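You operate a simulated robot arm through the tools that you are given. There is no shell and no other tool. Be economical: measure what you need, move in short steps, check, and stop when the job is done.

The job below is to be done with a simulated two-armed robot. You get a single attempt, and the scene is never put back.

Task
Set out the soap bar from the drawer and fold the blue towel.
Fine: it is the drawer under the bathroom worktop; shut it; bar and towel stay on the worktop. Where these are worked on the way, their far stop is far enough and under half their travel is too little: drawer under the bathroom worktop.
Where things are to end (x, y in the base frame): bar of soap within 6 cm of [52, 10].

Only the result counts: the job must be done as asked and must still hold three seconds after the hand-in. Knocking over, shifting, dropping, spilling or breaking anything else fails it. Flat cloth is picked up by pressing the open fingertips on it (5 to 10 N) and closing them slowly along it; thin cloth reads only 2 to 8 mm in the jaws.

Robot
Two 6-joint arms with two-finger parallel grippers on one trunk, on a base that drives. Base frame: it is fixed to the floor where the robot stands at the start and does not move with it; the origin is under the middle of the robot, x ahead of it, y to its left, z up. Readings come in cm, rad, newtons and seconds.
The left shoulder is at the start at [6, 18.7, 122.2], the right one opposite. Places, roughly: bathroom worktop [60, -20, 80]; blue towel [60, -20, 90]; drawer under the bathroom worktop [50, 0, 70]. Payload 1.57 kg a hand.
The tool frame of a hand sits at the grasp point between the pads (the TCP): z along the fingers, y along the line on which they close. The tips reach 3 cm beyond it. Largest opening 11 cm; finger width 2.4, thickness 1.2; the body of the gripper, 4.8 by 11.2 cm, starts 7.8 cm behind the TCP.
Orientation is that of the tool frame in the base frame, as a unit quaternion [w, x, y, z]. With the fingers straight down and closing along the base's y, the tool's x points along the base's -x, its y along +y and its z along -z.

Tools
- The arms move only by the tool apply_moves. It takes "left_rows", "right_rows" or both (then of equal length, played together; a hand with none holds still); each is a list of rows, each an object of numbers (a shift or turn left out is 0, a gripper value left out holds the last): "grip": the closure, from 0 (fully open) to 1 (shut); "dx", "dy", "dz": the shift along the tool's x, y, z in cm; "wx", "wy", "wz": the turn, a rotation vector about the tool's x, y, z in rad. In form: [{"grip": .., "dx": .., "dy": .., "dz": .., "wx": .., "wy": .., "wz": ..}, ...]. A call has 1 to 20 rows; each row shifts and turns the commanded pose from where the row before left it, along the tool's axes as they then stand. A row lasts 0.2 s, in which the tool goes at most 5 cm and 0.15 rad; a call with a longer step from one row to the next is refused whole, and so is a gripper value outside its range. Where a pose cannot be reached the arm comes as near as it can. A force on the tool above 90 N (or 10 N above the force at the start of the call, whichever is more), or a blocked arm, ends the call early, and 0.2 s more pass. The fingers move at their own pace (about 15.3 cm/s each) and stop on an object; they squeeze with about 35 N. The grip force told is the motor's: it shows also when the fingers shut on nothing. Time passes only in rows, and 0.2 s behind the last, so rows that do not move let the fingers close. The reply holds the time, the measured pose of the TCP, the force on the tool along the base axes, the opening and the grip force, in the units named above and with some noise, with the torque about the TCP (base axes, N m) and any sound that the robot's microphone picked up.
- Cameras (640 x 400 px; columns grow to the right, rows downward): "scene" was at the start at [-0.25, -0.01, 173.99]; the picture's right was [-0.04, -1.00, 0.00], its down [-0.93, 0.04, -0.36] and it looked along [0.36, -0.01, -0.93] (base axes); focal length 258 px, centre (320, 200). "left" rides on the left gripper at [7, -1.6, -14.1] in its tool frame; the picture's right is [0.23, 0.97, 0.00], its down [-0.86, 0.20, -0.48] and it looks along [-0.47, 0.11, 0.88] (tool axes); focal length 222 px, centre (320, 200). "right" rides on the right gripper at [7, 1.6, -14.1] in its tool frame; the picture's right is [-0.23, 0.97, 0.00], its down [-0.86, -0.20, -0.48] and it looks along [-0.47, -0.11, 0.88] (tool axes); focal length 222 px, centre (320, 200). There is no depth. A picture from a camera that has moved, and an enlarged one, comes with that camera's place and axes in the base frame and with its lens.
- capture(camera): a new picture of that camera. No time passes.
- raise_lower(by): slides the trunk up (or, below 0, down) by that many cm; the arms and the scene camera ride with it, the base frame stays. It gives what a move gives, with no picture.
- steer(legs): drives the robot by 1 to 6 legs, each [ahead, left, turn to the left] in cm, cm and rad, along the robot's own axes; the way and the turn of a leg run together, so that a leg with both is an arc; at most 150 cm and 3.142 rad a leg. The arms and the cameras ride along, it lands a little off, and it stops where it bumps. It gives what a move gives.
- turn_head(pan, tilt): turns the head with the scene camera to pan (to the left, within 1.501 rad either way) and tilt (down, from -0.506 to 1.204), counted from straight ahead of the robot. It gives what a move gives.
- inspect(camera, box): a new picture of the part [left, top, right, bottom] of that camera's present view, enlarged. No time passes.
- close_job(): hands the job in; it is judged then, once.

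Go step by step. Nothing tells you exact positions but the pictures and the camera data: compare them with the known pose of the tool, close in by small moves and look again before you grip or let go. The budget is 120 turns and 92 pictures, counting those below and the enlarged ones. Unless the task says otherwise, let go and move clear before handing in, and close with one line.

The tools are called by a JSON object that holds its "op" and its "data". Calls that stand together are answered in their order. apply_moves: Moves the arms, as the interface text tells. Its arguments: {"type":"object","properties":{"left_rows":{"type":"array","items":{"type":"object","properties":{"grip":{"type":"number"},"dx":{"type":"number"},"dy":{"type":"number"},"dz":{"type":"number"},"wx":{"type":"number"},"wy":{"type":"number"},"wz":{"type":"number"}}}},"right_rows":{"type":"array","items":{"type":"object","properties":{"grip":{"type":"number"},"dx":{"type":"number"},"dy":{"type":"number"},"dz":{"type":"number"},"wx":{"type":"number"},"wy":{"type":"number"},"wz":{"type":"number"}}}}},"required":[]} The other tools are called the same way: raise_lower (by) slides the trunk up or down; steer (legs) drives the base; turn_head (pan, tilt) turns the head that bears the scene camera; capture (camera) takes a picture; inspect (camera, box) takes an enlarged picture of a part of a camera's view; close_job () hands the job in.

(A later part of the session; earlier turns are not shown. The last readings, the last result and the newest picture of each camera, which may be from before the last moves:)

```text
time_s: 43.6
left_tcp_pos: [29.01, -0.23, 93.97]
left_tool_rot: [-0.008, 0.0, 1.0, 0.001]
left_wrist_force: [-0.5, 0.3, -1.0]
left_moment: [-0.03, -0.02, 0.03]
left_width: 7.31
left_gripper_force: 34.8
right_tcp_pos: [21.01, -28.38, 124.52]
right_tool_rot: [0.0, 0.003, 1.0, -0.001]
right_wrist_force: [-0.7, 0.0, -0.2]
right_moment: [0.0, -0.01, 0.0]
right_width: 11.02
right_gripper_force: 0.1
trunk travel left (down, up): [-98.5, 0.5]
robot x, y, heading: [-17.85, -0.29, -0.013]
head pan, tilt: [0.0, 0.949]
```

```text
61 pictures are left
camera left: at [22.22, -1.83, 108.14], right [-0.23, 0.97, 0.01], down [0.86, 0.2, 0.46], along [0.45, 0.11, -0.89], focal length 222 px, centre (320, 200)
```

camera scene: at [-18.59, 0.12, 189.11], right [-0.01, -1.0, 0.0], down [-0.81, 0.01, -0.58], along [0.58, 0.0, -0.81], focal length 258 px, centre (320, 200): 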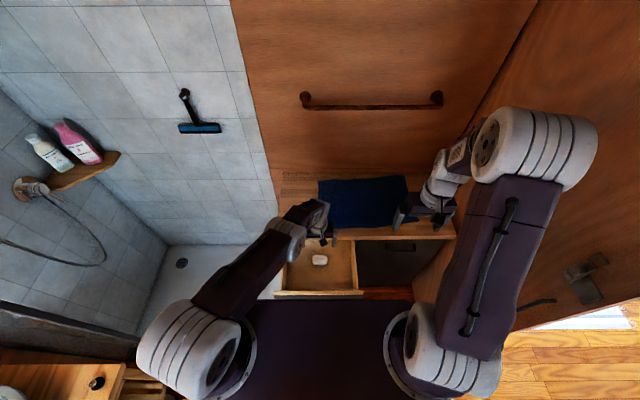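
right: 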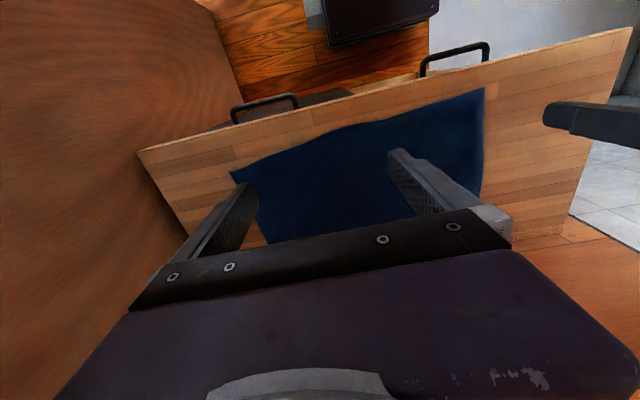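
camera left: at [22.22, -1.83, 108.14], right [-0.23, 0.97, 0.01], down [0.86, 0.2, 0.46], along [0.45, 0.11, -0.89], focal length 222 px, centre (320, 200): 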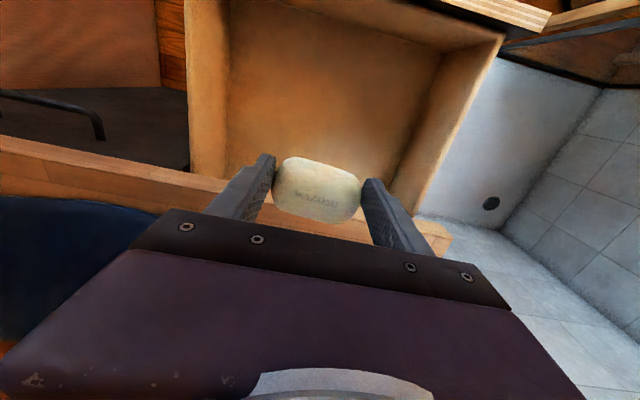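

Soap is held well. Next I'll shut the drawer with the right hand: back off 12 cm, raise the left hand, and lower the trunk to working height.

{"op": "steer", "data": {"legs": [[-12, 0, 0]]}}

{"op": "apply_moves", "data": {"left_rows": [{"dz": -2.4}, {"dz": -2.4}, {"dz": -2.4}, {"dz": -2.4}, {"dz": -2.4}, {"dz": -2.4}, {"dz": -2.4}, {}], "right_rows": [{"grip": 1, "wy": -0.135}, {"wy": -0.135}, {"wy": -0.135}, {"wy": -0.135}, {"wy": -0.135}, {"wy": -0.135}, {}, {}]}}

{"op": "raise_lower", "data": {"by": -13}}

{"op": "capture", "data": {"camera": "scene"}}

```text
time_s: 44.8
left_tcp_pos: [17.25, -0.1, 93.88]
left_tool_rot: [-0.011, 0.001, 1.0, 0.001]
left_wrist_force: [0.4, 0.4, -1.7]
left_moment: [0.0, 0.03, 0.0]
left_width: 7.36
left_gripper_force: 34.8
right_tcp_pos: [9.53, -28.44, 124.41]
right_tool_rot: [-0.002, 0.003, 1.0, 0.0]
right_wrist_force: [0.1, 0.0, 0.2]
right_moment: [-0.02, 0.05, 0.0]
right_width: 11.01
right_gripper_force: 0.0
trunk travel left (down, up): [-98.5, 0.5]
robot x, y, heading: [-29.73, -0.23, -0.009]
head pan, tilt: [0.0, 0.949]
```

```text
time_s: 46.6
left_tcp_pos: [17.6, -0.02, 110.66]
left_tool_rot: [-0.009, -0.001, 1.0, 0.001]
left_wrist_force: [0.4, 0.8, -1.3]
left_moment: [0.01, 0.03, -0.04]
left_width: 7.35
left_gripper_force: 35.0
right_tcp_pos: [8.86, -26.31, 124.3]
right_tool_rot: [0.275, 0.001, 0.96, 0.044]
right_wrist_force: [0.2, -0.4, -0.7]
right_moment: [0.01, 0.01, 0.01]
right_width: 0.0
right_gripper_force: 21.1
right hand out of reach, approached as far as the arm can: row 3, 4, 5
trunk travel left (down, up): [-98.5, 0.5]
robot x, y, heading: [-30.13, -0.04, -0.004]
head pan, tilt: [0.0, 0.949]
```

```text
time_s: 48.2
left_tcp_pos: [17.4, -0.16, 97.52]
left_tool_rot: [-0.007, 0.001, 1.0, 0.001]
left_wrist_force: [0.8, -0.6, -1.1]
left_moment: [0.01, 0.02, 0.01]
left_width: 7.3
left_gripper_force: 35.7
right_tcp_pos: [8.72, -26.34, 111.39]
right_tool_rot: [0.275, 0.001, 0.96, 0.044]
right_wrist_force: [-0.1, -0.6, -0.2]
right_moment: [-0.03, 0.0, -0.02]
right_width: 0.0
right_gripper_force: 21.3
trunk travel left (down, up): [-85.5, 13.5]
robot x, y, heading: [-29.65, -0.01, -0.009]
head pan, tilt: [0.0, 0.949]
```

```text
60 pictures are left
camera scene: at [-28.33, 0.26, 176.12], right [-0.01, -1.0, 0.0], down [-0.81, 0.01, -0.58], along [0.58, 0.0, -0.81], focal length 258 px, centre (320, 200)
```

scene: 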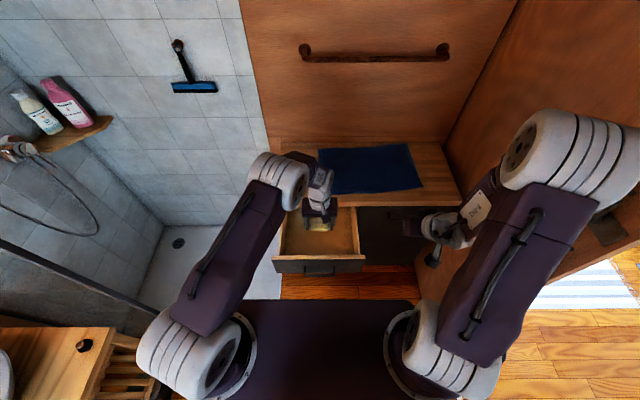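

The drawer front spans y≈±18, with its face near x≈11. I'll back off 8 cm more, shift the left hand aside and bring the closed right fingertips down in front of the face at y≈-14.

{"op": "steer", "data": {"legs": [[-8, 0, 0]]}}

{"op": "apply_moves", "data": {"left_rows": [{"dy": 1.2}, {"dy": 1.2}, {"dy": 1.2}, {"dy": 1.2}, {"dy": 1.2}, {"dy": 1.2}, {"dy": 1.2}, {}, {}, {}, {}, {}, {}], "right_rows": [{"dx": 1.32, "dy": 0.75, "dz": 2.6}, {"dx": 1.32, "dy": 0.75, "dz": 2.6}, {"dx": 1.32, "dy": 0.75, "dz": 2.6}, {"dx": 1.32, "dy": 0.75, "dz": 2.6}, {"dx": 1.32, "dy": 0.75, "dz": 2.6}, {"dx": 1.32, "dy": 0.75, "dz": 2.6}, {"dx": 1.32, "dy": 0.75, "dz": 2.6}, {"dx": 1.32, "dy": 0.75, "dz": 2.6}, {"dx": 1.32, "dy": 0.75, "dz": 2.6}, {"dx": 1.32, "dy": 0.75, "dz": 2.6}, {"dx": 1.32, "dy": 0.75, "dz": 2.6}, {"dx": 1.32, "dy": 0.75, "dz": 2.6}, {}]}}

{"op": "capture", "data": {"camera": "right"}}

{"op": "capture", "data": {"camera": "scene"}}

```text
time_s: 49.3
left_tcp_pos: [9.87, -0.12, 97.43]
left_tool_rot: [-0.011, -0.001, 1.0, 0.001]
left_wrist_force: [0.4, 0.2, -0.7]
left_moment: [0.02, 0.09, -0.02]
left_width: 7.34
left_gripper_force: 35.0
right_tcp_pos: [1.37, -26.21, 111.11]
right_tool_rot: [0.273, 0.0, 0.961, 0.045]
right_wrist_force: [-0.5, -0.1, -0.1]
right_moment: [0.03, 0.02, 0.02]
right_width: 0.0
right_gripper_force: 21.0
trunk travel left (down, up): [-85.5, 13.5]
robot x, y, heading: [-37.66, 0.03, -0.006]
head pan, tilt: [0.0, 0.949]
```

```text
time_s: 52.1
left_tcp_pos: [9.51, 8.44, 97.78]
left_tool_rot: [-0.007, 0.0, 1.0, 0.001]
left_wrist_force: [0.1, 0.4, -0.9]
left_moment: [0.0, 0.0, -0.02]
left_width: 7.3
left_gripper_force: 35.1
right_tcp_pos: [11.16, -20.1, 81.15]
right_tool_rot: [0.273, -0.001, 0.961, 0.05]
right_wrist_force: [0.0, 0.3, 0.1]
right_moment: [0.02, -0.01, 0.01]
right_width: 0.0
right_gripper_force: 21.1
right hand out of reach, approached as far as the arm can: row 2, 3, 4, 5, 6, 7, 8, 9, 10, 11, 12
trunk travel left (down, up): [-85.5, 13.5]
robot x, y, heading: [-37.37, 0.13, -0.001]
head pan, tilt: [0.0, 0.949]
```

```text
59 pictures are left
camera right: at [-2.22, -19.42, 89.58], right [0.16, 0.96, 0.21], down [0.48, -0.27, 0.84], along [0.86, -0.04, -0.51], focal length 222 px, centre (320, 200)
```

right: 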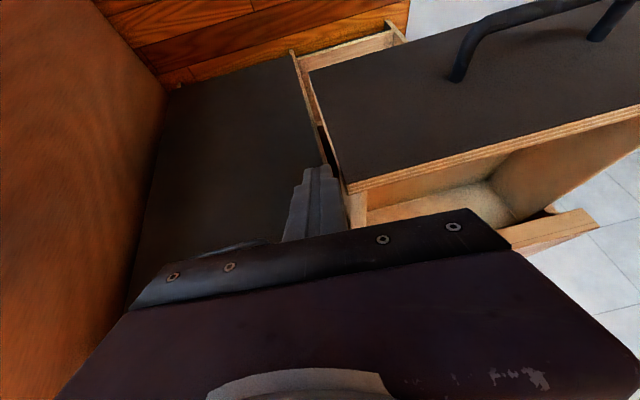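

```text
58 pictures are left
camera scene: at [-36.23, 0.35, 176.11], right [-0.01, -1.0, 0.0], down [-0.81, 0.0, -0.58], along [0.58, 0.0, -0.81], focal length 258 px, centre (320, 200)
```

scene: 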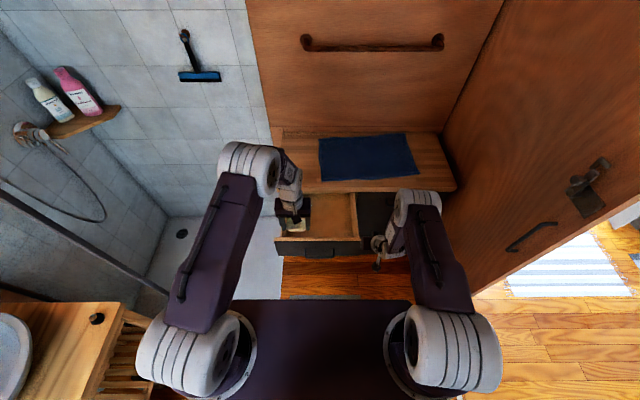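

The fingertips ended just right of the drawer front's edge, because the arm can't pull in nearer. I'll back the base 9 cm more, then move left in front of the face.

{"op": "steer", "data": {"legs": [[-9, 0, 0]]}}

{"op": "apply_moves", "data": {"right_rows": [{"dy": 1.5, "dz": 0.3}, {"dy": 1.5, "dz": 0.3}, {"dy": 1.5, "dz": 0.3}, {"dy": 1.5, "dz": 0.3}, {"dz": 0.8}, {}]}}

{"op": "capture", "data": {"camera": "right"}}

```text
time_s: 53.2
left_tcp_pos: [0.55, 8.59, 97.64]
left_tool_rot: [-0.008, -0.002, 1.0, 0.001]
left_wrist_force: [0.0, 1.2, -0.3]
left_moment: [0.0, 0.01, 0.0]
left_width: 7.32
left_gripper_force: 35.1
right_tcp_pos: [2.25, -19.8, 81.09]
right_tool_rot: [0.272, -0.003, 0.961, 0.05]
right_wrist_force: [-0.7, -0.3, 1.4]
right_moment: [-0.01, -0.01, -0.02]
right_width: 0.02
right_gripper_force: 21.2
trunk travel left (down, up): [-85.5, 13.5]
robot x, y, heading: [-46.56, 0.4, -0.0]
head pan, tilt: [0.0, 0.949]
```

```text
time_s: 54.6
left_tcp_pos: [0.14, 8.61, 97.74]
left_tool_rot: [-0.008, -0.002, 1.0, 0.001]
left_wrist_force: [0.3, -0.3, -1.5]
left_moment: [0.01, 0.0, -0.02]
left_width: 7.31
left_gripper_force: 35.4
right_tcp_pos: [4.84, -17.26, 79.42]
right_tool_rot: [0.272, -0.003, 0.961, 0.055]
right_wrist_force: [-0.3, 0.3, 0.3]
right_moment: [0.01, 0.02, 0.01]
right_width: 0.0
right_gripper_force: 21.6
right hand out of reach, approached as far as the arm can: row 1, 2, 3, 4
trunk travel left (down, up): [-85.5, 13.5]
robot x, y, heading: [-46.66, 0.11, -0.003]
head pan, tilt: [0.0, 0.949]
```

```text
57 pictures are left
camera right: at [-8.45, -16.97, 87.98], right [0.16, 0.96, 0.22], down [0.48, -0.27, 0.83], along [0.86, -0.02, -0.51], focal length 222 px, centre (320, 200)
```

right: 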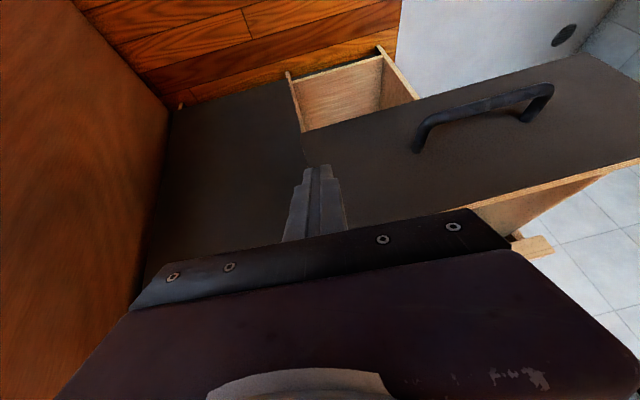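

Fingertips are now in front of the face at its right edge. I'll sidestep 4 cm left, then look.

{"op": "steer", "data": {"legs": [[0, 4.5, 0]]}}

{"op": "capture", "data": {"camera": "right"}}

```text
time_s: 55.5
left_tcp_pos: [0.38, 12.66, 97.61]
left_tool_rot: [-0.009, -0.002, 1.0, 0.005]
left_wrist_force: [-0.1, -0.6, -0.7]
left_moment: [0.04, 0.01, 0.0]
left_width: 7.31
left_gripper_force: 35.0
right_tcp_pos: [5.0, -13.1, 79.42]
right_tool_rot: [0.273, -0.003, 0.96, 0.058]
right_wrist_force: [-0.7, -1.1, -0.6]
right_moment: [0.01, 0.01, 0.04]
right_width: 0.0
right_gripper_force: 21.3
trunk travel left (down, up): [-85.5, 13.5]
robot x, y, heading: [-46.92, 4.72, -0.009]
head pan, tilt: [0.0, 0.949]
```

```text
56 pictures are left
camera right: at [-8.39, -12.81, 87.85], right [0.16, 0.96, 0.23], down [0.49, -0.27, 0.83], along [0.86, -0.02, -0.51], focal length 222 px, centre (320, 200)
```

right: 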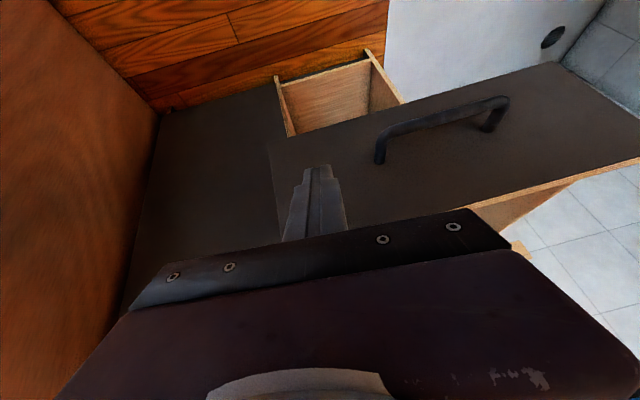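

The fingers face the drawer front right of the handle. Driving ahead to push it in.

{"op": "steer", "data": {"legs": [[20, 0, 0]]}}

{"op": "capture", "data": {"camera": "right"}}

```text
time_s: 57.0
left_tcp_pos: [19.39, 13.22, 97.75]
left_tool_rot: [-0.007, -0.003, 1.0, 0.001]
left_wrist_force: [0.0, 0.7, -0.8]
left_moment: [-0.02, -0.02, 0.01]
left_width: 7.3
left_gripper_force: 34.7
right_tcp_pos: [24.17, -12.59, 79.65]
right_tool_rot: [0.274, -0.005, 0.96, 0.055]
right_wrist_force: [0.4, 0.6, 0.3]
right_moment: [0.0, -0.03, 0.0]
right_width: 0.0
right_gripper_force: 20.8
trunk travel left (down, up): [-85.5, 13.5]
robot x, y, heading: [-27.5, 4.78, 0.003]
head pan, tilt: [0.0, 0.949]
```

```text
55 pictures are left
camera right: at [10.83, -12.29, 88.04], right [0.15, 0.96, 0.22], down [0.48, -0.27, 0.83], along [0.86, -0.02, -0.51], focal length 222 px, centre (320, 200)
```

right: 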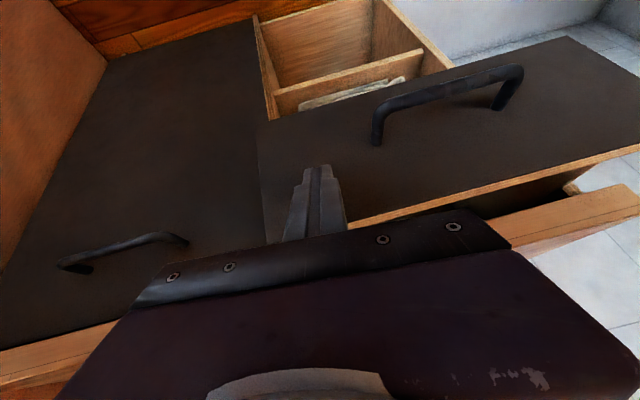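

The drawer is moving in; continuing to push.

{"op": "steer", "data": {"legs": [[8, 0, 0]]}}

{"op": "capture", "data": {"camera": "right"}}

```text
time_s: 58.1
left_tcp_pos: [27.42, 13.3, 97.8]
left_tool_rot: [-0.006, -0.003, 1.0, 0.001]
left_wrist_force: [-0.6, -0.7, -1.1]
left_moment: [0.01, 0.0, 0.0]
left_width: 7.31
left_gripper_force: 35.2
right_tcp_pos: [32.13, -12.61, 79.65]
right_tool_rot: [0.274, -0.006, 0.96, 0.056]
right_wrist_force: [-0.6, 0.2, 0.3]
right_moment: [0.0, -0.02, 0.02]
right_width: 0.0
right_gripper_force: 21.6
trunk travel left (down, up): [-85.5, 13.5]
robot x, y, heading: [-19.36, 4.58, -0.002]
head pan, tilt: [0.0, 0.949]
```

```text
54 pictures are left
camera right: at [18.82, -12.28, 88.1], right [0.15, 0.96, 0.22], down [0.48, -0.27, 0.83], along [0.86, -0.02, -0.51], focal length 222 px, centre (320, 200)
```

right: 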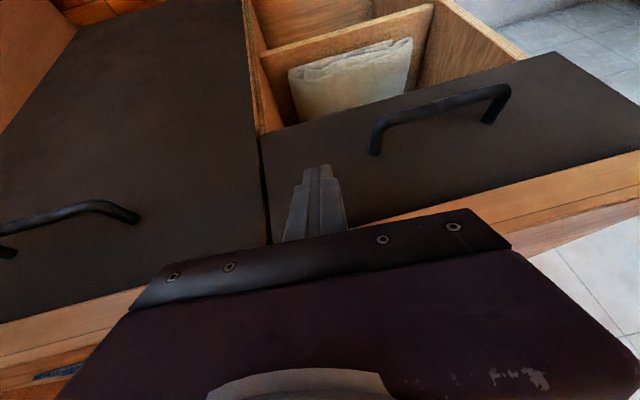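

Nearly shut. Another 3 cm; it will stop when the drawer seats.

{"op": "steer", "data": {"legs": [[3, 0, 0]]}}

{"op": "inspect", "data": {"camera": "right", "box": [160, 0, 640, 300]}}

```text
time_s: 59.0
left_tcp_pos: [30.5, 13.39, 97.74]
left_tool_rot: [-0.007, -0.003, 1.0, 0.001]
left_wrist_force: [-0.1, -0.3, -1.7]
left_moment: [0.02, 0.03, 0.02]
left_width: 7.32
left_gripper_force: 35.3
right_tcp_pos: [34.69, -12.51, 79.25]
right_tool_rot: [0.266, -0.005, 0.962, 0.055]
right_wrist_force: [-31.2, 0.2, -10.1]
right_moment: [0.26, 0.86, 0.05]
right_width: 0.01
right_gripper_force: 20.9
trunk travel left (down, up): [-85.5, 13.5]
robot x, y, heading: [-16.59, 4.95, -0.003]
head pan, tilt: [0.0, 0.949]
```

```text
1.33 times, centred on (400, 150) of right
camera zoom: at [21.44, -12.29, 87.9], right [0.16, 0.96, 0.22], down [0.5, -0.27, 0.83], along [0.85, -0.02, -0.52], focal length 296 px, centre (213, 267)
```

zoom: 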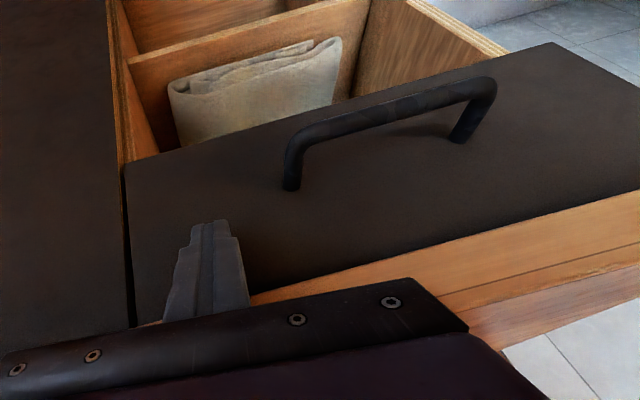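

The drawer is seated (31 N push back, face flush). Withdrawing the right hand back and up and rotating it upright.

{"op": "apply_moves", "data": {"right_rows": [{"dx": 2.0, "dz": -1.3}, {"dx": 1.0, "dz": -2.5}, {"dz": -3.0}, {"dz": -3}, {"dz": -3}, {"dz": -3}, {"dz": -3}, {"dz": -3}, {"dz": -3}, {"dz": -3}, {"wy": 0.135, "dy": -1.5}, {"wy": 0.135, "dy": -1.5}, {"wy": 0.135, "dy": -1.5}, {"wy": 0.135, "dy": -1.5}, {"dy": -1.5}, {"dy": -1.5}, {}]}}

{"op": "capture", "data": {"camera": "scene"}}

```text
time_s: 62.6
left_tcp_pos: [30.8, 13.24, 97.64]
left_tool_rot: [-0.008, -0.004, 1.0, 0.001]
left_wrist_force: [0.2, -1.2, -0.7]
left_moment: [0.0, 0.03, 0.03]
left_width: 7.33
left_gripper_force: 34.7
right_tcp_pos: [25.87, -20.11, 101.6]
right_tool_rot: [0.09, -0.02, 0.992, 0.081]
right_wrist_force: [0.0, -0.6, 0.3]
right_moment: [0.03, 0.01, -0.02]
right_width: 0.02
right_gripper_force: 21.6
right hand out of reach, approached as far as the arm can: row 2, 3, 4, 5, 6, 7, 8, 9, 13, 14
trunk travel left (down, up): [-85.5, 13.5]
robot x, y, heading: [-16.54, 4.8, 0.001]
head pan, tilt: [0.0, 0.949]
```

```text
52 pictures are left
camera scene: at [-14.84, 5.02, 176.11], right [0.0, -1.0, 0.0], down [-0.81, 0.0, -0.58], along [0.58, 0.0, -0.81], focal length 258 px, centre (320, 200)
```

scene: 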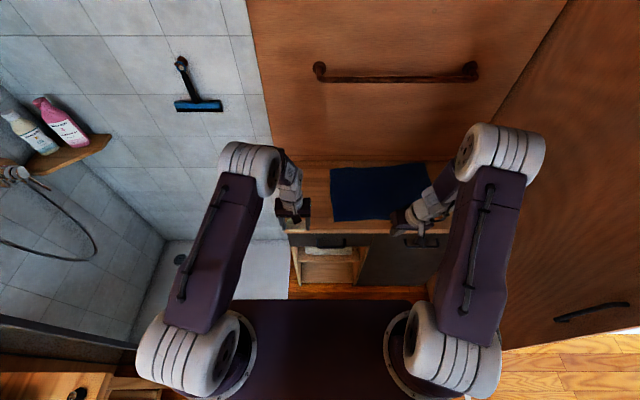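

The drawer is shut. I'll straighten the right hand and drive 19 cm ahead to bring the soap over the worktop.

{"op": "apply_moves", "data": {"right_rows": [{"wx": 0.08, "wy": 0.09, "wz": 0.02, "dz": -1}, {"wx": 0.08, "wy": 0.09, "wz": 0.02, "dz": -1}, {"dz": -2}, {"dz": -2}, {"dz": -2}, {}]}}

{"op": "steer", "data": {"legs": [[19, 0, 0]]}}

{"op": "capture", "data": {"camera": "left"}}

{"op": "capture", "data": {"camera": "scene"}}

```text
time_s: 64.0
left_tcp_pos: [30.85, 13.26, 97.67]
left_tool_rot: [-0.007, -0.004, 1.0, 0.002]
left_wrist_force: [-0.1, 0.7, -0.8]
left_moment: [-0.01, -0.01, 0.02]
left_width: 7.34
left_gripper_force: 35.3
right_tcp_pos: [25.47, -20.21, 109.45]
right_tool_rot: [0.0, 0.0, 1.0, 0.001]
right_wrist_force: [0.8, -0.7, 0.1]
right_moment: [0.01, 0.02, 0.01]
right_width: 0.0
right_gripper_force: 21.1
trunk travel left (down, up): [-85.5, 13.5]
robot x, y, heading: [-16.49, 4.75, 0.001]
head pan, tilt: [0.0, 0.949]
```

```text
time_s: 65.5
left_tcp_pos: [49.58, 13.42, 97.74]
left_tool_rot: [-0.007, -0.004, 1.0, 0.002]
left_wrist_force: [-0.1, 0.8, -0.5]
left_moment: [-0.05, -0.01, 0.0]
left_width: 7.31
left_gripper_force: 34.9
right_tcp_pos: [44.31, -20.19, 109.59]
right_tool_rot: [0.001, 0.0, 1.0, 0.002]
right_wrist_force: [-0.2, 0.4, 0.8]
right_moment: [0.0, -0.05, 0.0]
right_width: 0.0
right_gripper_force: 21.4
trunk travel left (down, up): [-85.5, 13.5]
robot x, y, heading: [2.56, 4.38, -0.002]
head pan, tilt: [0.0, 0.949]
```

```text
51 pictures are left
camera left: at [42.71, 11.7, 111.98], right [-0.23, 0.97, 0.01], down [0.86, 0.2, 0.47], along [0.45, 0.11, -0.88], focal length 222 px, centre (320, 200)
```

left: 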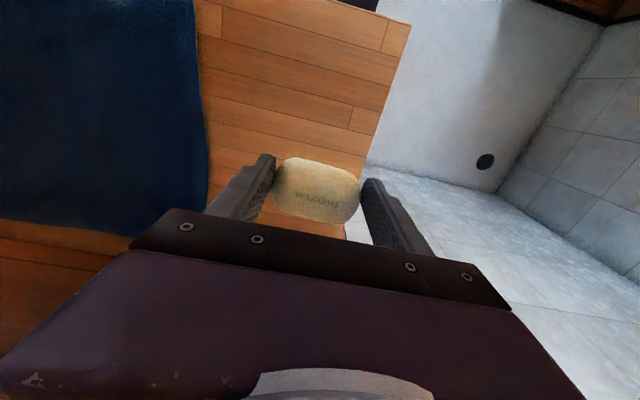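

```text
50 pictures are left
camera scene: at [3.73, 4.98, 176.12], right [0.0, -1.0, 0.0], down [-0.81, 0.0, -0.58], along [0.58, 0.0, -0.81], focal length 258 px, centre (320, 200)
```

scene: 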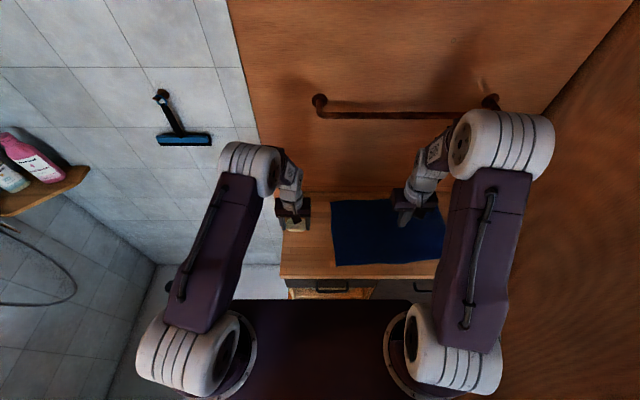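

The worktop's left edge is y≈19.5 and the towel starts at y≈0, so (51, 10) is free. I'll move over and lower.

{"op": "apply_moves", "data": {"left_rows": [{"dx": -0.9, "dy": -1.7}, {"dx": -0.9, "dy": -1.7}, {"dz": 2.5}, {"dz": 2.5}, {"dz": 2}, {"dz": 1}, {}]}}

{"op": "capture", "data": {"camera": "left"}}

```text
time_s: 67.1
left_tcp_pos: [51.59, 10.08, 89.5]
left_tool_rot: [-0.008, -0.003, 1.0, 0.001]
left_wrist_force: [0.0, 0.3, -0.3]
left_moment: [0.02, 0.04, -0.01]
left_width: 7.31
left_gripper_force: 35.2
right_tcp_pos: [44.56, -20.16, 109.47]
right_tool_rot: [0.0, 0.0, 1.0, 0.002]
right_wrist_force: [0.1, 0.5, -0.5]
right_moment: [0.0, 0.0, 0.04]
right_width: 0.0
right_gripper_force: 21.3
trunk travel left (down, up): [-85.5, 13.5]
robot x, y, heading: [3.04, 5.0, -0.004]
head pan, tilt: [0.0, 0.949]
```

```text
49 pictures are left
camera left: at [44.73, 8.51, 103.87], right [-0.23, 0.97, 0.01], down [0.86, 0.2, 0.46], along [0.45, 0.11, -0.89], focal length 222 px, centre (320, 200)
```

left: 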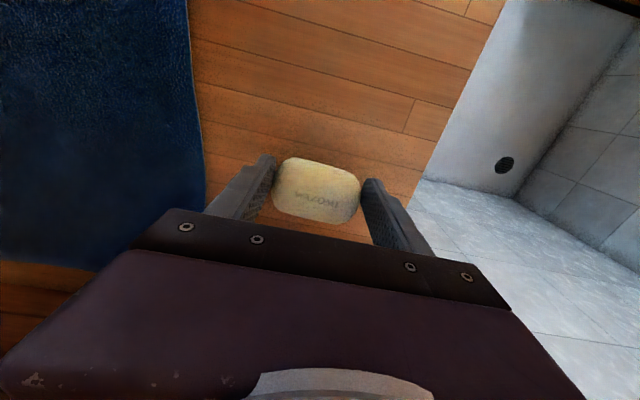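

Not yet touching. Lowering in small steps and watching the force.

{"op": "apply_moves", "data": {"left_rows": [{"dz": 0.3}, {"dz": 0.3}, {"dz": 0.2}, {}]}}

```text
time_s: 68.1
left_tcp_pos: [51.62, 10.11, 88.94]
left_tool_rot: [-0.007, -0.004, 1.0, 0.0]
left_wrist_force: [0.5, 2.3, 6.7]
left_moment: [0.27, -0.11, 0.01]
left_width: 7.29
left_gripper_force: 35.1
right_tcp_pos: [44.56, -20.12, 109.6]
right_tool_rot: [0.0, 0.0, 1.0, 0.002]
right_wrist_force: [-0.1, -0.1, 0.3]
right_moment: [0.0, -0.01, 0.01]
right_width: 0.0
right_gripper_force: 21.5
trunk travel left (down, up): [-85.5, 13.5]
robot x, y, heading: [2.86, 4.88, 0.003]
head pan, tilt: [0.0, 0.949]
```

Soap touches down (6.7 N). Opening and rising straight up.

{"op": "apply_moves", "data": {"left_rows": [{"grip": 0.2}, {}, {"dz": -1}, {"dz": -2}, {"dz": -3}, {"dz": -3}, {"dz": -3}, {"dz": -3}, {}]}}

{"op": "capture", "data": {"camera": "left"}}

{"op": "inspect", "data": {"camera": "scene", "box": [240, 170, 480, 320]}}

{"op": "capture", "data": {"camera": "right"}}

```text
time_s: 70.1
left_tcp_pos: [51.48, 9.85, 103.81]
left_tool_rot: [-0.009, -0.004, 1.0, 0.002]
left_wrist_force: [-0.7, -0.2, -0.7]
left_moment: [-0.02, 0.0, 0.02]
left_width: 8.82
left_gripper_force: 0.1
right_tcp_pos: [44.36, -20.19, 109.42]
right_tool_rot: [0.001, 0.001, 1.0, 0.002]
right_wrist_force: [-0.1, -0.2, 0.2]
right_moment: [0.0, -0.02, -0.01]
right_width: 0.0
right_gripper_force: 21.6
trunk travel left (down, up): [-85.5, 13.5]
robot x, y, heading: [2.46, 4.88, 0.003]
head pan, tilt: [0.0, 0.949]
```

```text
48 pictures are left
camera left: at [44.74, 8.27, 118.06], right [-0.23, 0.97, 0.01], down [0.86, 0.2, 0.46], along [0.45, 0.11, -0.89], focal length 222 px, centre (320, 200)
```

left: 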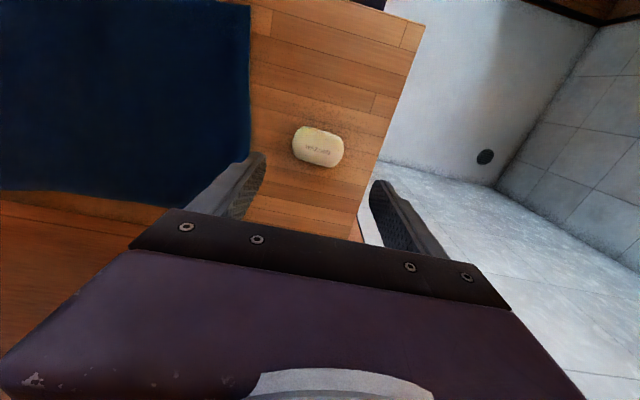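

```text
2.67 times, centred on (360, 245) of scene
camera zoom: at [4.21, 4.96, 176.11], right [0.0, -1.0, 0.0], down [-0.81, 0.0, -0.58], along [0.58, 0.0, -0.81], focal length 689 px, centre (213, 80)
```

zoom: 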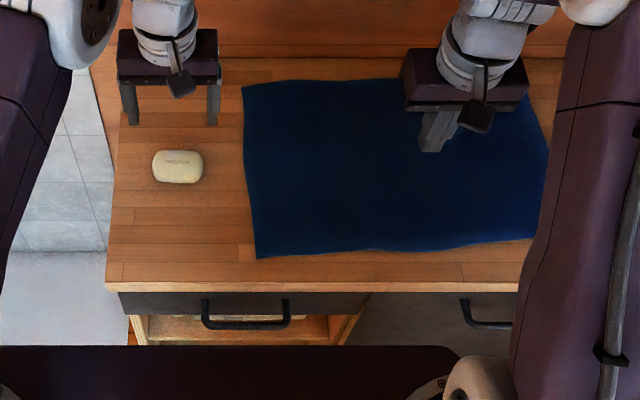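

```text
46 pictures are left
camera right: at [37.62, -18.54, 123.57], right [0.23, 0.97, 0.0], down [0.85, -0.2, 0.48], along [0.47, -0.1, -0.88], focal length 222 px, centre (320, 200)
```

right: 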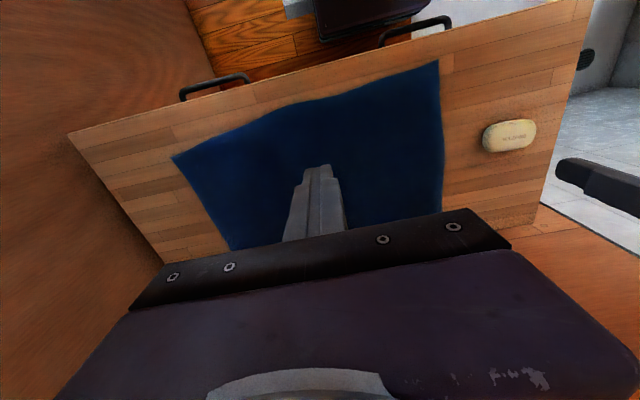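

The soap is at about (52.5, 10.2) and the drawer is shut. The towel corners are about FL(39,-1), FR(44,-47), BR(67,-45) and BL(68,0). I'll move the base right by 21 cm to centre on it.

{"op": "steer", "data": {"legs": [[0, -20, 0]]}}

{"op": "capture", "data": {"camera": "scene"}}

```text
time_s: 71.7
left_tcp_pos: [51.52, -9.8, 104.01]
left_tool_rot: [-0.007, -0.003, 1.0, 0.0]
left_wrist_force: [0.5, 0.8, 0.3]
left_moment: [-0.01, -0.02, 0.03]
left_width: 8.8
left_gripper_force: 0.1
right_tcp_pos: [44.55, -39.89, 109.54]
right_tool_rot: [-0.001, 0.0, 1.0, 0.001]
right_wrist_force: [-0.4, -0.6, -0.5]
right_moment: [0.0, 0.01, -0.01]
right_width: 0.0
right_gripper_force: 21.5
trunk travel left (down, up): [-85.5, 13.5]
robot x, y, heading: [2.82, -15.04, 0.0]
head pan, tilt: [0.0, 0.949]
```

```text
45 pictures are left
camera scene: at [4.18, -14.55, 176.11], right [0.0, -1.0, 0.0], down [-0.81, 0.0, -0.58], along [0.58, 0.0, -0.81], focal length 258 px, centre (320, 200)
```

scene: 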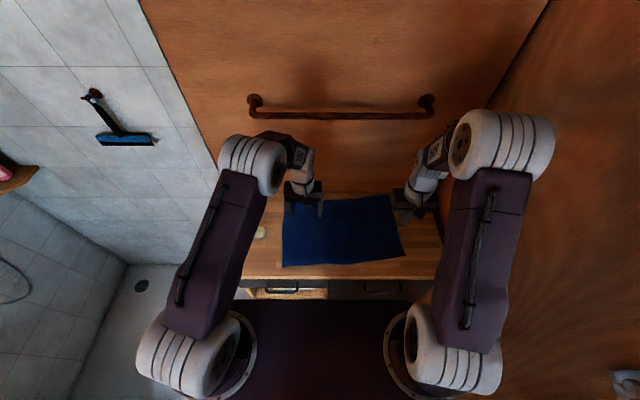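

Both hands now go above the two front towel corners with 5 cm openings.

{"op": "apply_moves", "data": {"left_rows": [{"grip": 0.545, "dx": 1.4, "dy": 0.69, "dz": 1.8}, {"dx": 1.4, "dy": 0.69, "dz": 1.8}, {"dx": 1.4, "dy": 0.69, "dz": 1.8}, {"dx": 1.4, "dy": 0.69, "dz": 1.8}, {"dx": 1.4, "dy": 0.69, "dz": 1.8}, {"dx": 1.4, "dy": 0.69, "dz": 1.8}, {"dx": 1.4, "dy": 0.69, "dz": 1.8}, {}], "right_rows": [{"grip": 0.545, "dx": -0.11, "dy": -0.34, "dz": 2.6}, {"dx": -0.11, "dy": -0.34, "dz": 2.6}, {"dx": -0.11, "dy": -0.34, "dz": 2.6}, {"dx": -0.11, "dy": -0.34, "dz": 2.6}, {"dx": -0.11, "dy": -0.34, "dz": 2.6}, {"dx": -0.11, "dy": -0.34, "dz": 2.6}, {"dx": -0.11, "dy": -0.34, "dz": 2.6}, {}]}}

{"op": "capture", "data": {"camera": "left"}}

{"op": "capture", "data": {"camera": "right"}}

```text
time_s: 73.5
left_tcp_pos: [41.38, -5.19, 91.4]
left_tool_rot: [-0.008, -0.003, 1.0, 0.001]
left_wrist_force: [-0.7, -0.8, 0.6]
left_moment: [-0.01, 0.01, 0.0]
left_width: 5.0
left_gripper_force: 0.1
right_tcp_pos: [45.25, -42.42, 90.95]
right_tool_rot: [0.0, -0.001, 1.0, 0.003]
right_wrist_force: [-0.2, -0.3, -0.7]
right_moment: [0.03, -0.04, -0.01]
right_width: 5.01
right_gripper_force: 0.2
trunk travel left (down, up): [-85.5, 13.5]
robot x, y, heading: [2.35, -15.01, 0.002]
head pan, tilt: [0.0, 0.949]
```

```text
44 pictures are left
camera left: at [34.66, -6.85, 105.6], right [-0.23, 0.97, 0.01], down [0.86, 0.2, 0.46], along [0.45, 0.11, -0.89], focal length 222 px, centre (320, 200)
```

left: 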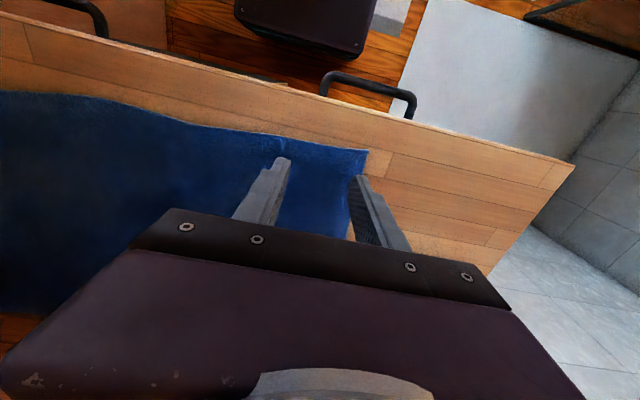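

```text
43 pictures are left
camera right: at [38.33, -40.72, 105.15], right [0.23, 0.97, 0.0], down [0.85, -0.2, 0.48], along [0.47, -0.11, -0.88], focal length 222 px, centre (320, 200)
```

right: 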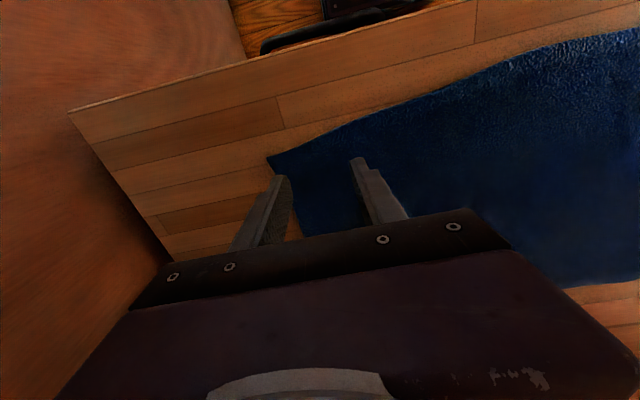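

Both hands are positioned; I'll nudge each inward a bit and descend near contact.

{"op": "apply_moves", "data": {"left_rows": [{"dy": -0.8}, {"dz": 0.8}, {"dz": 0.8}, {"dz": 0.6}, {}], "right_rows": [{"dy": 0.9}, {"dz": 0.8}, {"dz": 0.8}, {"dz": 0.3}, {}]}}

```text
time_s: 74.7
left_tcp_pos: [41.48, -5.88, 89.05]
left_tool_rot: [-0.009, -0.003, 1.0, 0.001]
left_wrist_force: [0.8, -0.9, -1.1]
left_moment: [0.0, 0.02, -0.01]
left_width: 5.01
left_gripper_force: 0.1
right_tcp_pos: [45.33, -41.54, 89.38]
right_tool_rot: [0.0, 0.0, 1.0, 0.002]
right_wrist_force: [-0.5, -0.1, -1.1]
right_moment: [-0.01, 0.02, -0.02]
right_width: 5.01
right_gripper_force: 0.0
trunk travel left (down, up): [-85.5, 13.5]
robot x, y, heading: [2.2, -15.18, -0.001]
head pan, tilt: [0.0, 0.949]
```

{"op": "apply_moves", "data": {"left_rows": [{"dz": 0.3}, {"dz": 0.2}, {"dz": 0.2}, {}], "right_rows": [{"dz": 0.3}, {"dz": 0.3}, {"dz": 0.3}, {}]}}

```text
time_s: 75.7
left_tcp_pos: [41.49, -6.01, 88.52]
left_tool_rot: [-0.008, -0.004, 1.0, 0.001]
left_wrist_force: [0.1, 0.5, -0.1]
left_moment: [-0.04, -0.01, -0.04]
left_width: 5.0
left_gripper_force: 0.0
right_tcp_pos: [45.29, -41.47, 88.46]
right_tool_rot: [0.002, 0.0, 1.0, 0.003]
right_wrist_force: [0.4, 0.4, 2.4]
right_moment: [0.0, 0.02, 0.06]
right_width: 5.02
right_gripper_force: 0.0
trunk travel left (down, up): [-85.5, 13.5]
robot x, y, heading: [2.91, -15.29, -0.001]
head pan, tilt: [0.0, 0.949]
```

Right tips are just touching; left not yet.

{"op": "apply_moves", "data": {"left_rows": [{"dz": 0.15}, {"dz": 0.15}, {}], "right_rows": [{"dz": 0.1}, {"dz": 0.1}, {}]}}

```text
time_s: 76.5
left_tcp_pos: [41.48, -6.06, 88.32]
left_tool_rot: [-0.007, -0.003, 1.0, 0.001]
left_wrist_force: [3.5, 0.0, 15.0]
left_moment: [-0.1, -0.18, 0.01]
left_width: 5.0
left_gripper_force: 0.1
right_tcp_pos: [45.31, -41.6, 88.33]
right_tool_rot: [0.002, 0.0, 1.0, 0.001]
right_wrist_force: [1.6, 0.6, 5.6]
right_moment: [0.02, -0.02, 0.04]
right_width: 4.99
right_gripper_force: 0.0
trunk travel left (down, up): [-85.5, 13.5]
robot x, y, heading: [2.54, -14.95, 0.003]
head pan, tilt: [0.0, 0.949]
```

Left is a bit heavy (15 N), so I'll ease it 0.1 cm. Then both close slowly.

{"op": "apply_moves", "data": {"left_rows": [{"dz": -0.08}, {"grip": 0.6}, {"grip": 0.65}, {"grip": 0.7}, {"grip": 0.75}, {"grip": 0.8}, {"grip": 0.85}, {"grip": 0.9}, {"grip": 0.95}, {"grip": 1.0}, {}, {}], "right_rows": [{"dz": 0.03}, {"grip": 0.6}, {"grip": 0.65}, {"grip": 0.7}, {"grip": 0.75}, {"grip": 0.8}, {"grip": 0.85}, {"grip": 0.9}, {"grip": 0.95}, {"grip": 1.0}, {}, {}]}}

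{"op": "inspect", "data": {"camera": "left", "box": [180, 80, 460, 255]}}

{"op": "inspect", "data": {"camera": "right", "box": [180, 80, 460, 255]}}

```text
time_s: 79.1
left_tcp_pos: [41.3, -5.93, 88.28]
left_tool_rot: [-0.006, -0.004, 1.0, 0.0]
left_wrist_force: [1.2, -8.5, 11.8]
left_moment: [-0.26, 0.0, -0.06]
left_width: 0.5
left_gripper_force: 25.2
right_tcp_pos: [45.16, -41.63, 88.37]
right_tool_rot: [0.002, -0.001, 1.0, 0.003]
right_wrist_force: [-1.7, 8.6, 7.8]
right_moment: [0.18, 0.06, 0.04]
right_width: 0.43
right_gripper_force: 25.0
trunk travel left (down, up): [-85.5, 13.5]
robot x, y, heading: [2.85, -15.31, -0.003]
head pan, tilt: [0.0, 0.949]
```

```text
2.29 times, centred on (320, 168) of left
camera zoom: at [34.46, -7.64, 102.5], right [-0.23, 0.97, 0.01], down [0.86, 0.2, 0.47], along [0.45, 0.11, -0.88], focal length 508 px, centre (320, 274)
```

zoom: 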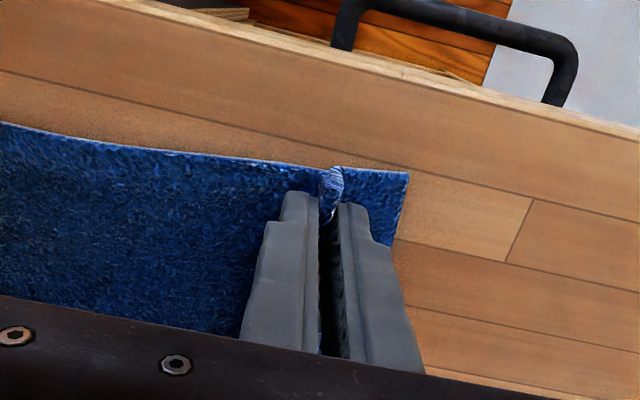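

```text
2.29 times, centred on (320, 168) of right
camera zoom: at [38.24, -39.87, 102.44], right [0.23, 0.97, 0.0], down [0.85, -0.2, 0.48], along [0.47, -0.1, -0.88], focal length 508 px, centre (320, 274)
```

zoom: 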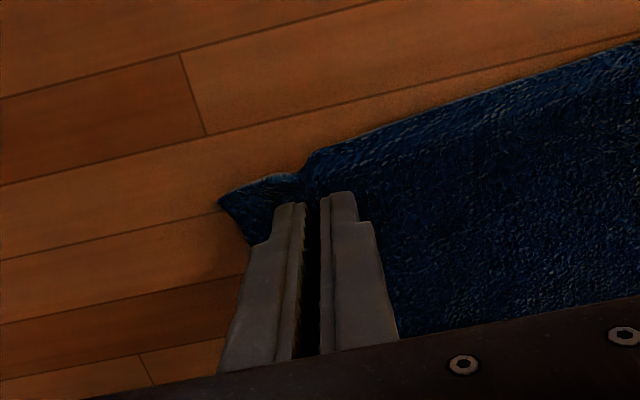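

Both corners are pinched (0.5 and 0.43 cm thick). Lifting with a forward arc first.

{"op": "apply_moves", "data": {"left_rows": [{"dz": -1}, {"dz": -1}, {"dz": -1, "dx": -0.5}, {"dz": -1, "dx": -0.8}, {"dz": -1, "dx": -0.8}, {"dz": -1, "dx": -1}, {"dz": -1, "dx": -1}, {"dz": -1, "dx": -1}, {}], "right_rows": [{"dz": -1}, {"dz": -1}, {"dz": -1, "dx": -0.5}, {"dz": -1, "dx": -0.8}, {"dz": -1, "dx": -0.8}, {"dz": -1, "dx": -1}, {"dz": -1, "dx": -1}, {"dz": -1, "dx": -1}, {}]}}

{"op": "capture", "data": {"camera": "scene"}}

{"op": "capture", "data": {"camera": "right"}}

```text
time_s: 81.1
left_tcp_pos: [46.85, -5.96, 96.17]
left_tool_rot: [-0.008, -0.004, 1.0, 0.001]
left_wrist_force: [0.9, -8.2, 0.5]
left_moment: [-0.26, -0.03, -0.01]
left_width: 0.46
left_gripper_force: 25.4
right_tcp_pos: [50.31, -41.5, 96.23]
right_tool_rot: [0.0, 0.0, 1.0, 0.001]
right_wrist_force: [-0.8, 7.0, -0.5]
right_moment: [0.25, 0.0, -0.01]
right_width: 0.4
right_gripper_force: 25.0
trunk travel left (down, up): [-85.5, 13.5]
robot x, y, heading: [2.57, -15.27, 0.002]
head pan, tilt: [0.0, 0.949]
```

```text
40 pictures are left
camera scene: at [4.2, -14.99, 176.11], right [0.0, -1.0, 0.0], down [-0.81, 0.0, -0.58], along [0.58, 0.0, -0.81], focal length 258 px, centre (320, 200)
```

scene: 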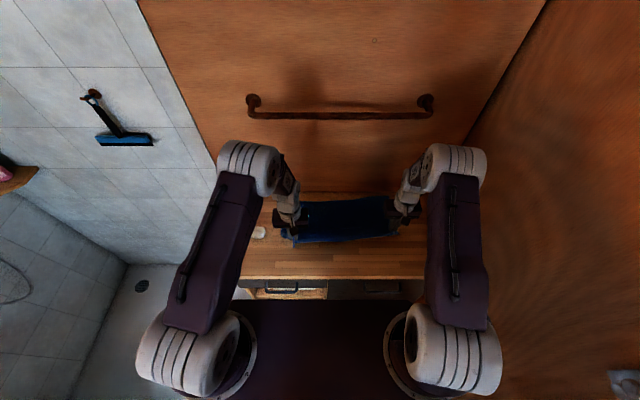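

```text
39 pictures are left
camera right: at [43.44, -39.87, 110.39], right [0.23, 0.97, 0.0], down [0.86, -0.2, 0.48], along [0.47, -0.1, -0.88], focal length 222 px, centre (320, 200)
```

right: 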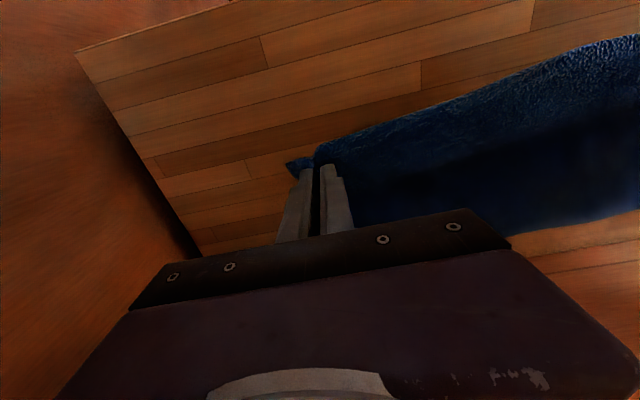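

The front edge is off the surface, both grips hold and the soap is untouched. Easing the tension and driving 5.5 cm ahead.

{"op": "apply_moves", "data": {"left_rows": [{"dy": -0.3, "dz": -1, "dx": -0.7}, {"dy": -0.2, "dz": -1, "dx": -0.7}, {}], "right_rows": [{"dy": 0.3, "dz": -1, "dx": -0.7}, {"dy": 0.2, "dz": -1, "dx": -0.7}, {}]}}

{"op": "steer", "data": {"legs": [[5.5, 0, 0]]}}

{"op": "capture", "data": {"camera": "left"}}

```text
time_s: 81.9
left_tcp_pos: [48.31, -6.56, 98.13]
left_tool_rot: [-0.009, -0.004, 1.0, 0.001]
left_wrist_force: [0.3, -1.5, -0.3]
left_moment: [-0.06, 0.0, 0.01]
left_width: 0.46
left_gripper_force: 25.4
right_tcp_pos: [51.72, -41.15, 98.19]
right_tool_rot: [0.0, 0.0, 1.0, 0.002]
right_wrist_force: [-0.1, 0.5, -0.2]
right_moment: [0.02, 0.04, 0.05]
right_width: 0.4
right_gripper_force: 24.9
trunk travel left (down, up): [-85.5, 13.5]
robot x, y, heading: [2.46, -15.1, 0.002]
head pan, tilt: [0.0, 0.949]
```

```text
time_s: 82.9
left_tcp_pos: [53.15, -6.37, 98.42]
left_tool_rot: [-0.005, -0.004, 1.0, 0.001]
left_wrist_force: [-0.6, -1.9, 0.0]
left_moment: [-0.03, -0.05, 0.01]
left_width: 0.45
left_gripper_force: 25.5
right_tcp_pos: [56.74, -41.04, 98.49]
right_tool_rot: [0.004, 0.0, 1.0, 0.002]
right_wrist_force: [-1.0, 1.2, 0.0]
right_moment: [-0.01, -0.08, -0.04]
right_width: 0.38
right_gripper_force: 25.3
trunk travel left (down, up): [-85.5, 13.5]
robot x, y, heading: [8.16, -15.64, -0.0]
head pan, tilt: [0.0, 0.949]
```

```text
38 pictures are left
camera left: at [46.28, -8.11, 112.54], right [-0.23, 0.97, 0.0], down [0.86, 0.2, 0.47], along [0.46, 0.11, -0.88], focal length 222 px, centre (320, 200)
```

left: 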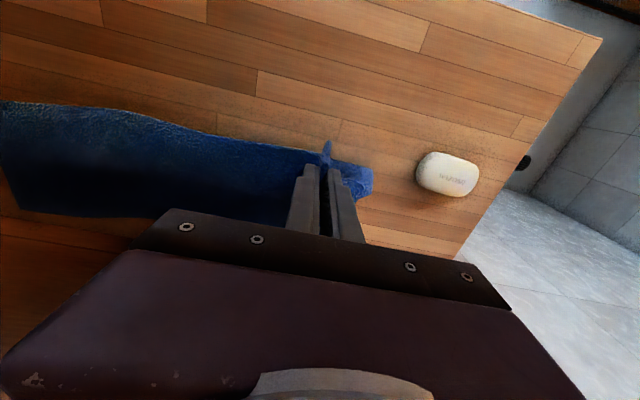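

The back edge still lies at x≈70. Carrying the front edge over and down onto the back edge.

{"op": "apply_moves", "data": {"left_rows": [{"dx": -1.6}, {"dx": -1.6}, {"dx": -1.6, "dz": 0.5}, {"dx": -1.6, "dz": 0.8}, {"dx": -1.6, "dz": 1.2}, {"dx": -1.6, "dz": 1.6}, {"dx": -1.6, "dz": 1.8}, {"dx": -1.2, "dz": 1.8}, {}], "right_rows": [{"dx": -1.5}, {"dx": -1.5}, {"dx": -1.5, "dz": 0.5}, {"dx": -1.5, "dz": 0.8}, {"dx": -1.4, "dz": 1.2}, {"dx": -1.4, "dz": 1.6}, {"dx": -1.4, "dz": 1.8}, {"dx": -1.2, "dz": 1.8}, {}]}}

{"op": "capture", "data": {"camera": "left"}}

{"op": "capture", "data": {"camera": "scene"}}

```text
time_s: 84.9
left_tcp_pos: [64.21, -5.81, 90.99]
left_tool_rot: [-0.009, -0.003, 1.0, 0.001]
left_wrist_force: [1.3, -1.1, 0.3]
left_moment: [-0.07, -0.01, -0.02]
left_width: 0.47
left_gripper_force: 25.0
left hand out of reach, approached as far as the arm can: row 7, 8
right_tcp_pos: [65.32, -40.61, 91.49]
right_tool_rot: [0.0, 0.0, 1.0, 0.003]
right_wrist_force: [-0.4, 1.1, -0.1]
right_moment: [0.06, 0.03, -0.03]
right_width: 0.41
right_gripper_force: 24.8
right hand out of reach, approached as far as the arm can: row 7, 8
trunk travel left (down, up): [-85.5, 13.5]
robot x, y, heading: [8.03, -15.29, 0.005]
head pan, tilt: [0.0, 0.949]
```

```text
37 pictures are left
camera left: at [57.4, -7.52, 105.13], right [-0.23, 0.97, 0.01], down [0.86, 0.2, 0.46], along [0.45, 0.11, -0.89], focal length 222 px, centre (320, 200)
```

left: 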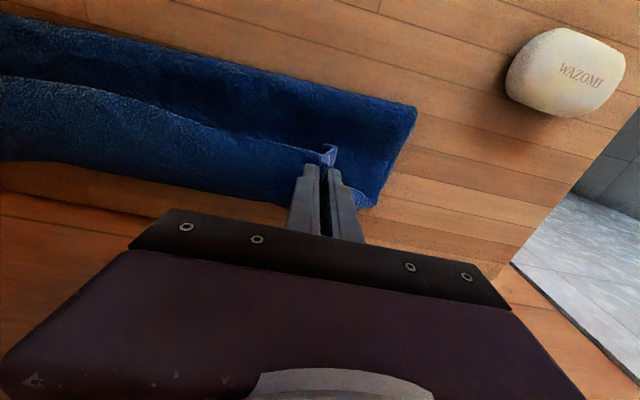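

```text
36 pictures are left
camera scene: at [9.76, -15.02, 176.11], right [0.0, -1.0, 0.0], down [-0.81, 0.0, -0.58], along [0.58, 0.0, -0.81], focal length 258 px, centre (320, 200)
```

scene: 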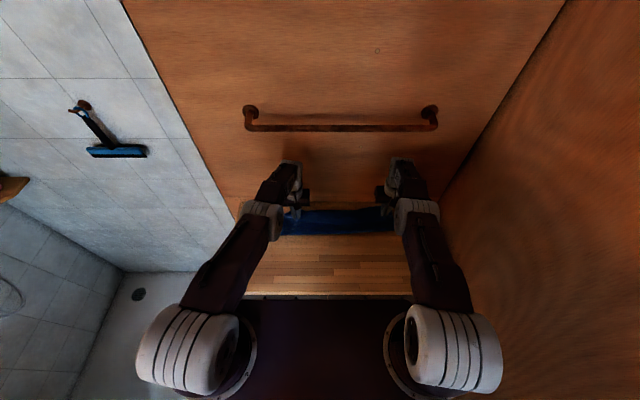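

The fold is forming but both hands are 2–3 cm short of the back edge. I'll tilt the hands forward slightly to gain reach and lower.

{"op": "apply_moves", "data": {"left_rows": [{"wy": -0.1}, {"wy": -0.1}, {"wy": -0.1}, {"dx": -0.97, "dz": 1.0}, {"dx": -0.97, "dz": 1.0}, {}], "right_rows": [{"wy": -0.1}, {"wy": -0.1}, {"wy": -0.1}, {"dx": -1.2, "dz": 1.1}, {"dx": -1.2, "dz": 1.1}, {}]}}

{"op": "capture", "data": {"camera": "left"}}

{"op": "capture", "data": {"camera": "right"}}

```text
time_s: 86.3
left_tcp_pos: [66.36, -5.9, 89.46]
left_tool_rot: [0.142, -0.004, 0.99, 0.003]
left_wrist_force: [1.2, -0.8, 2.5]
left_moment: [0.03, -0.03, -0.04]
left_width: 0.46
left_gripper_force: 25.4
right_tcp_pos: [68.2, -40.55, 90.4]
right_tool_rot: [0.15, 0.0, 0.989, 0.002]
right_wrist_force: [-0.3, 1.1, 0.2]
right_moment: [0.04, 0.01, 0.05]
right_width: 0.37
right_gripper_force: 25.0
trunk travel left (down, up): [-85.5, 13.5]
robot x, y, heading: [8.34, -15.3, -0.001]
head pan, tilt: [0.0, 0.949]
```

```text
35 pictures are left
camera left: at [55.55, -7.55, 101.03], right [-0.23, 0.97, -0.06], down [0.68, 0.2, 0.7], along [0.69, 0.12, -0.71], focal length 222 px, centre (320, 200)
```

left: 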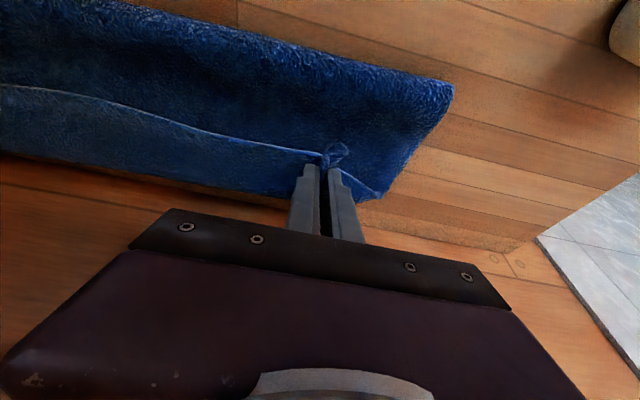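

```text
34 pictures are left
camera right: at [57.43, -38.94, 101.84], right [0.22, 0.97, 0.07], down [0.67, -0.2, 0.71], along [0.71, -0.11, -0.7], focal length 222 px, centre (320, 200)
```

right: 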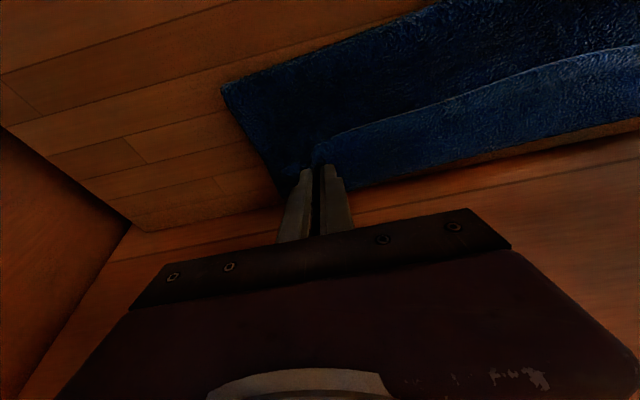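

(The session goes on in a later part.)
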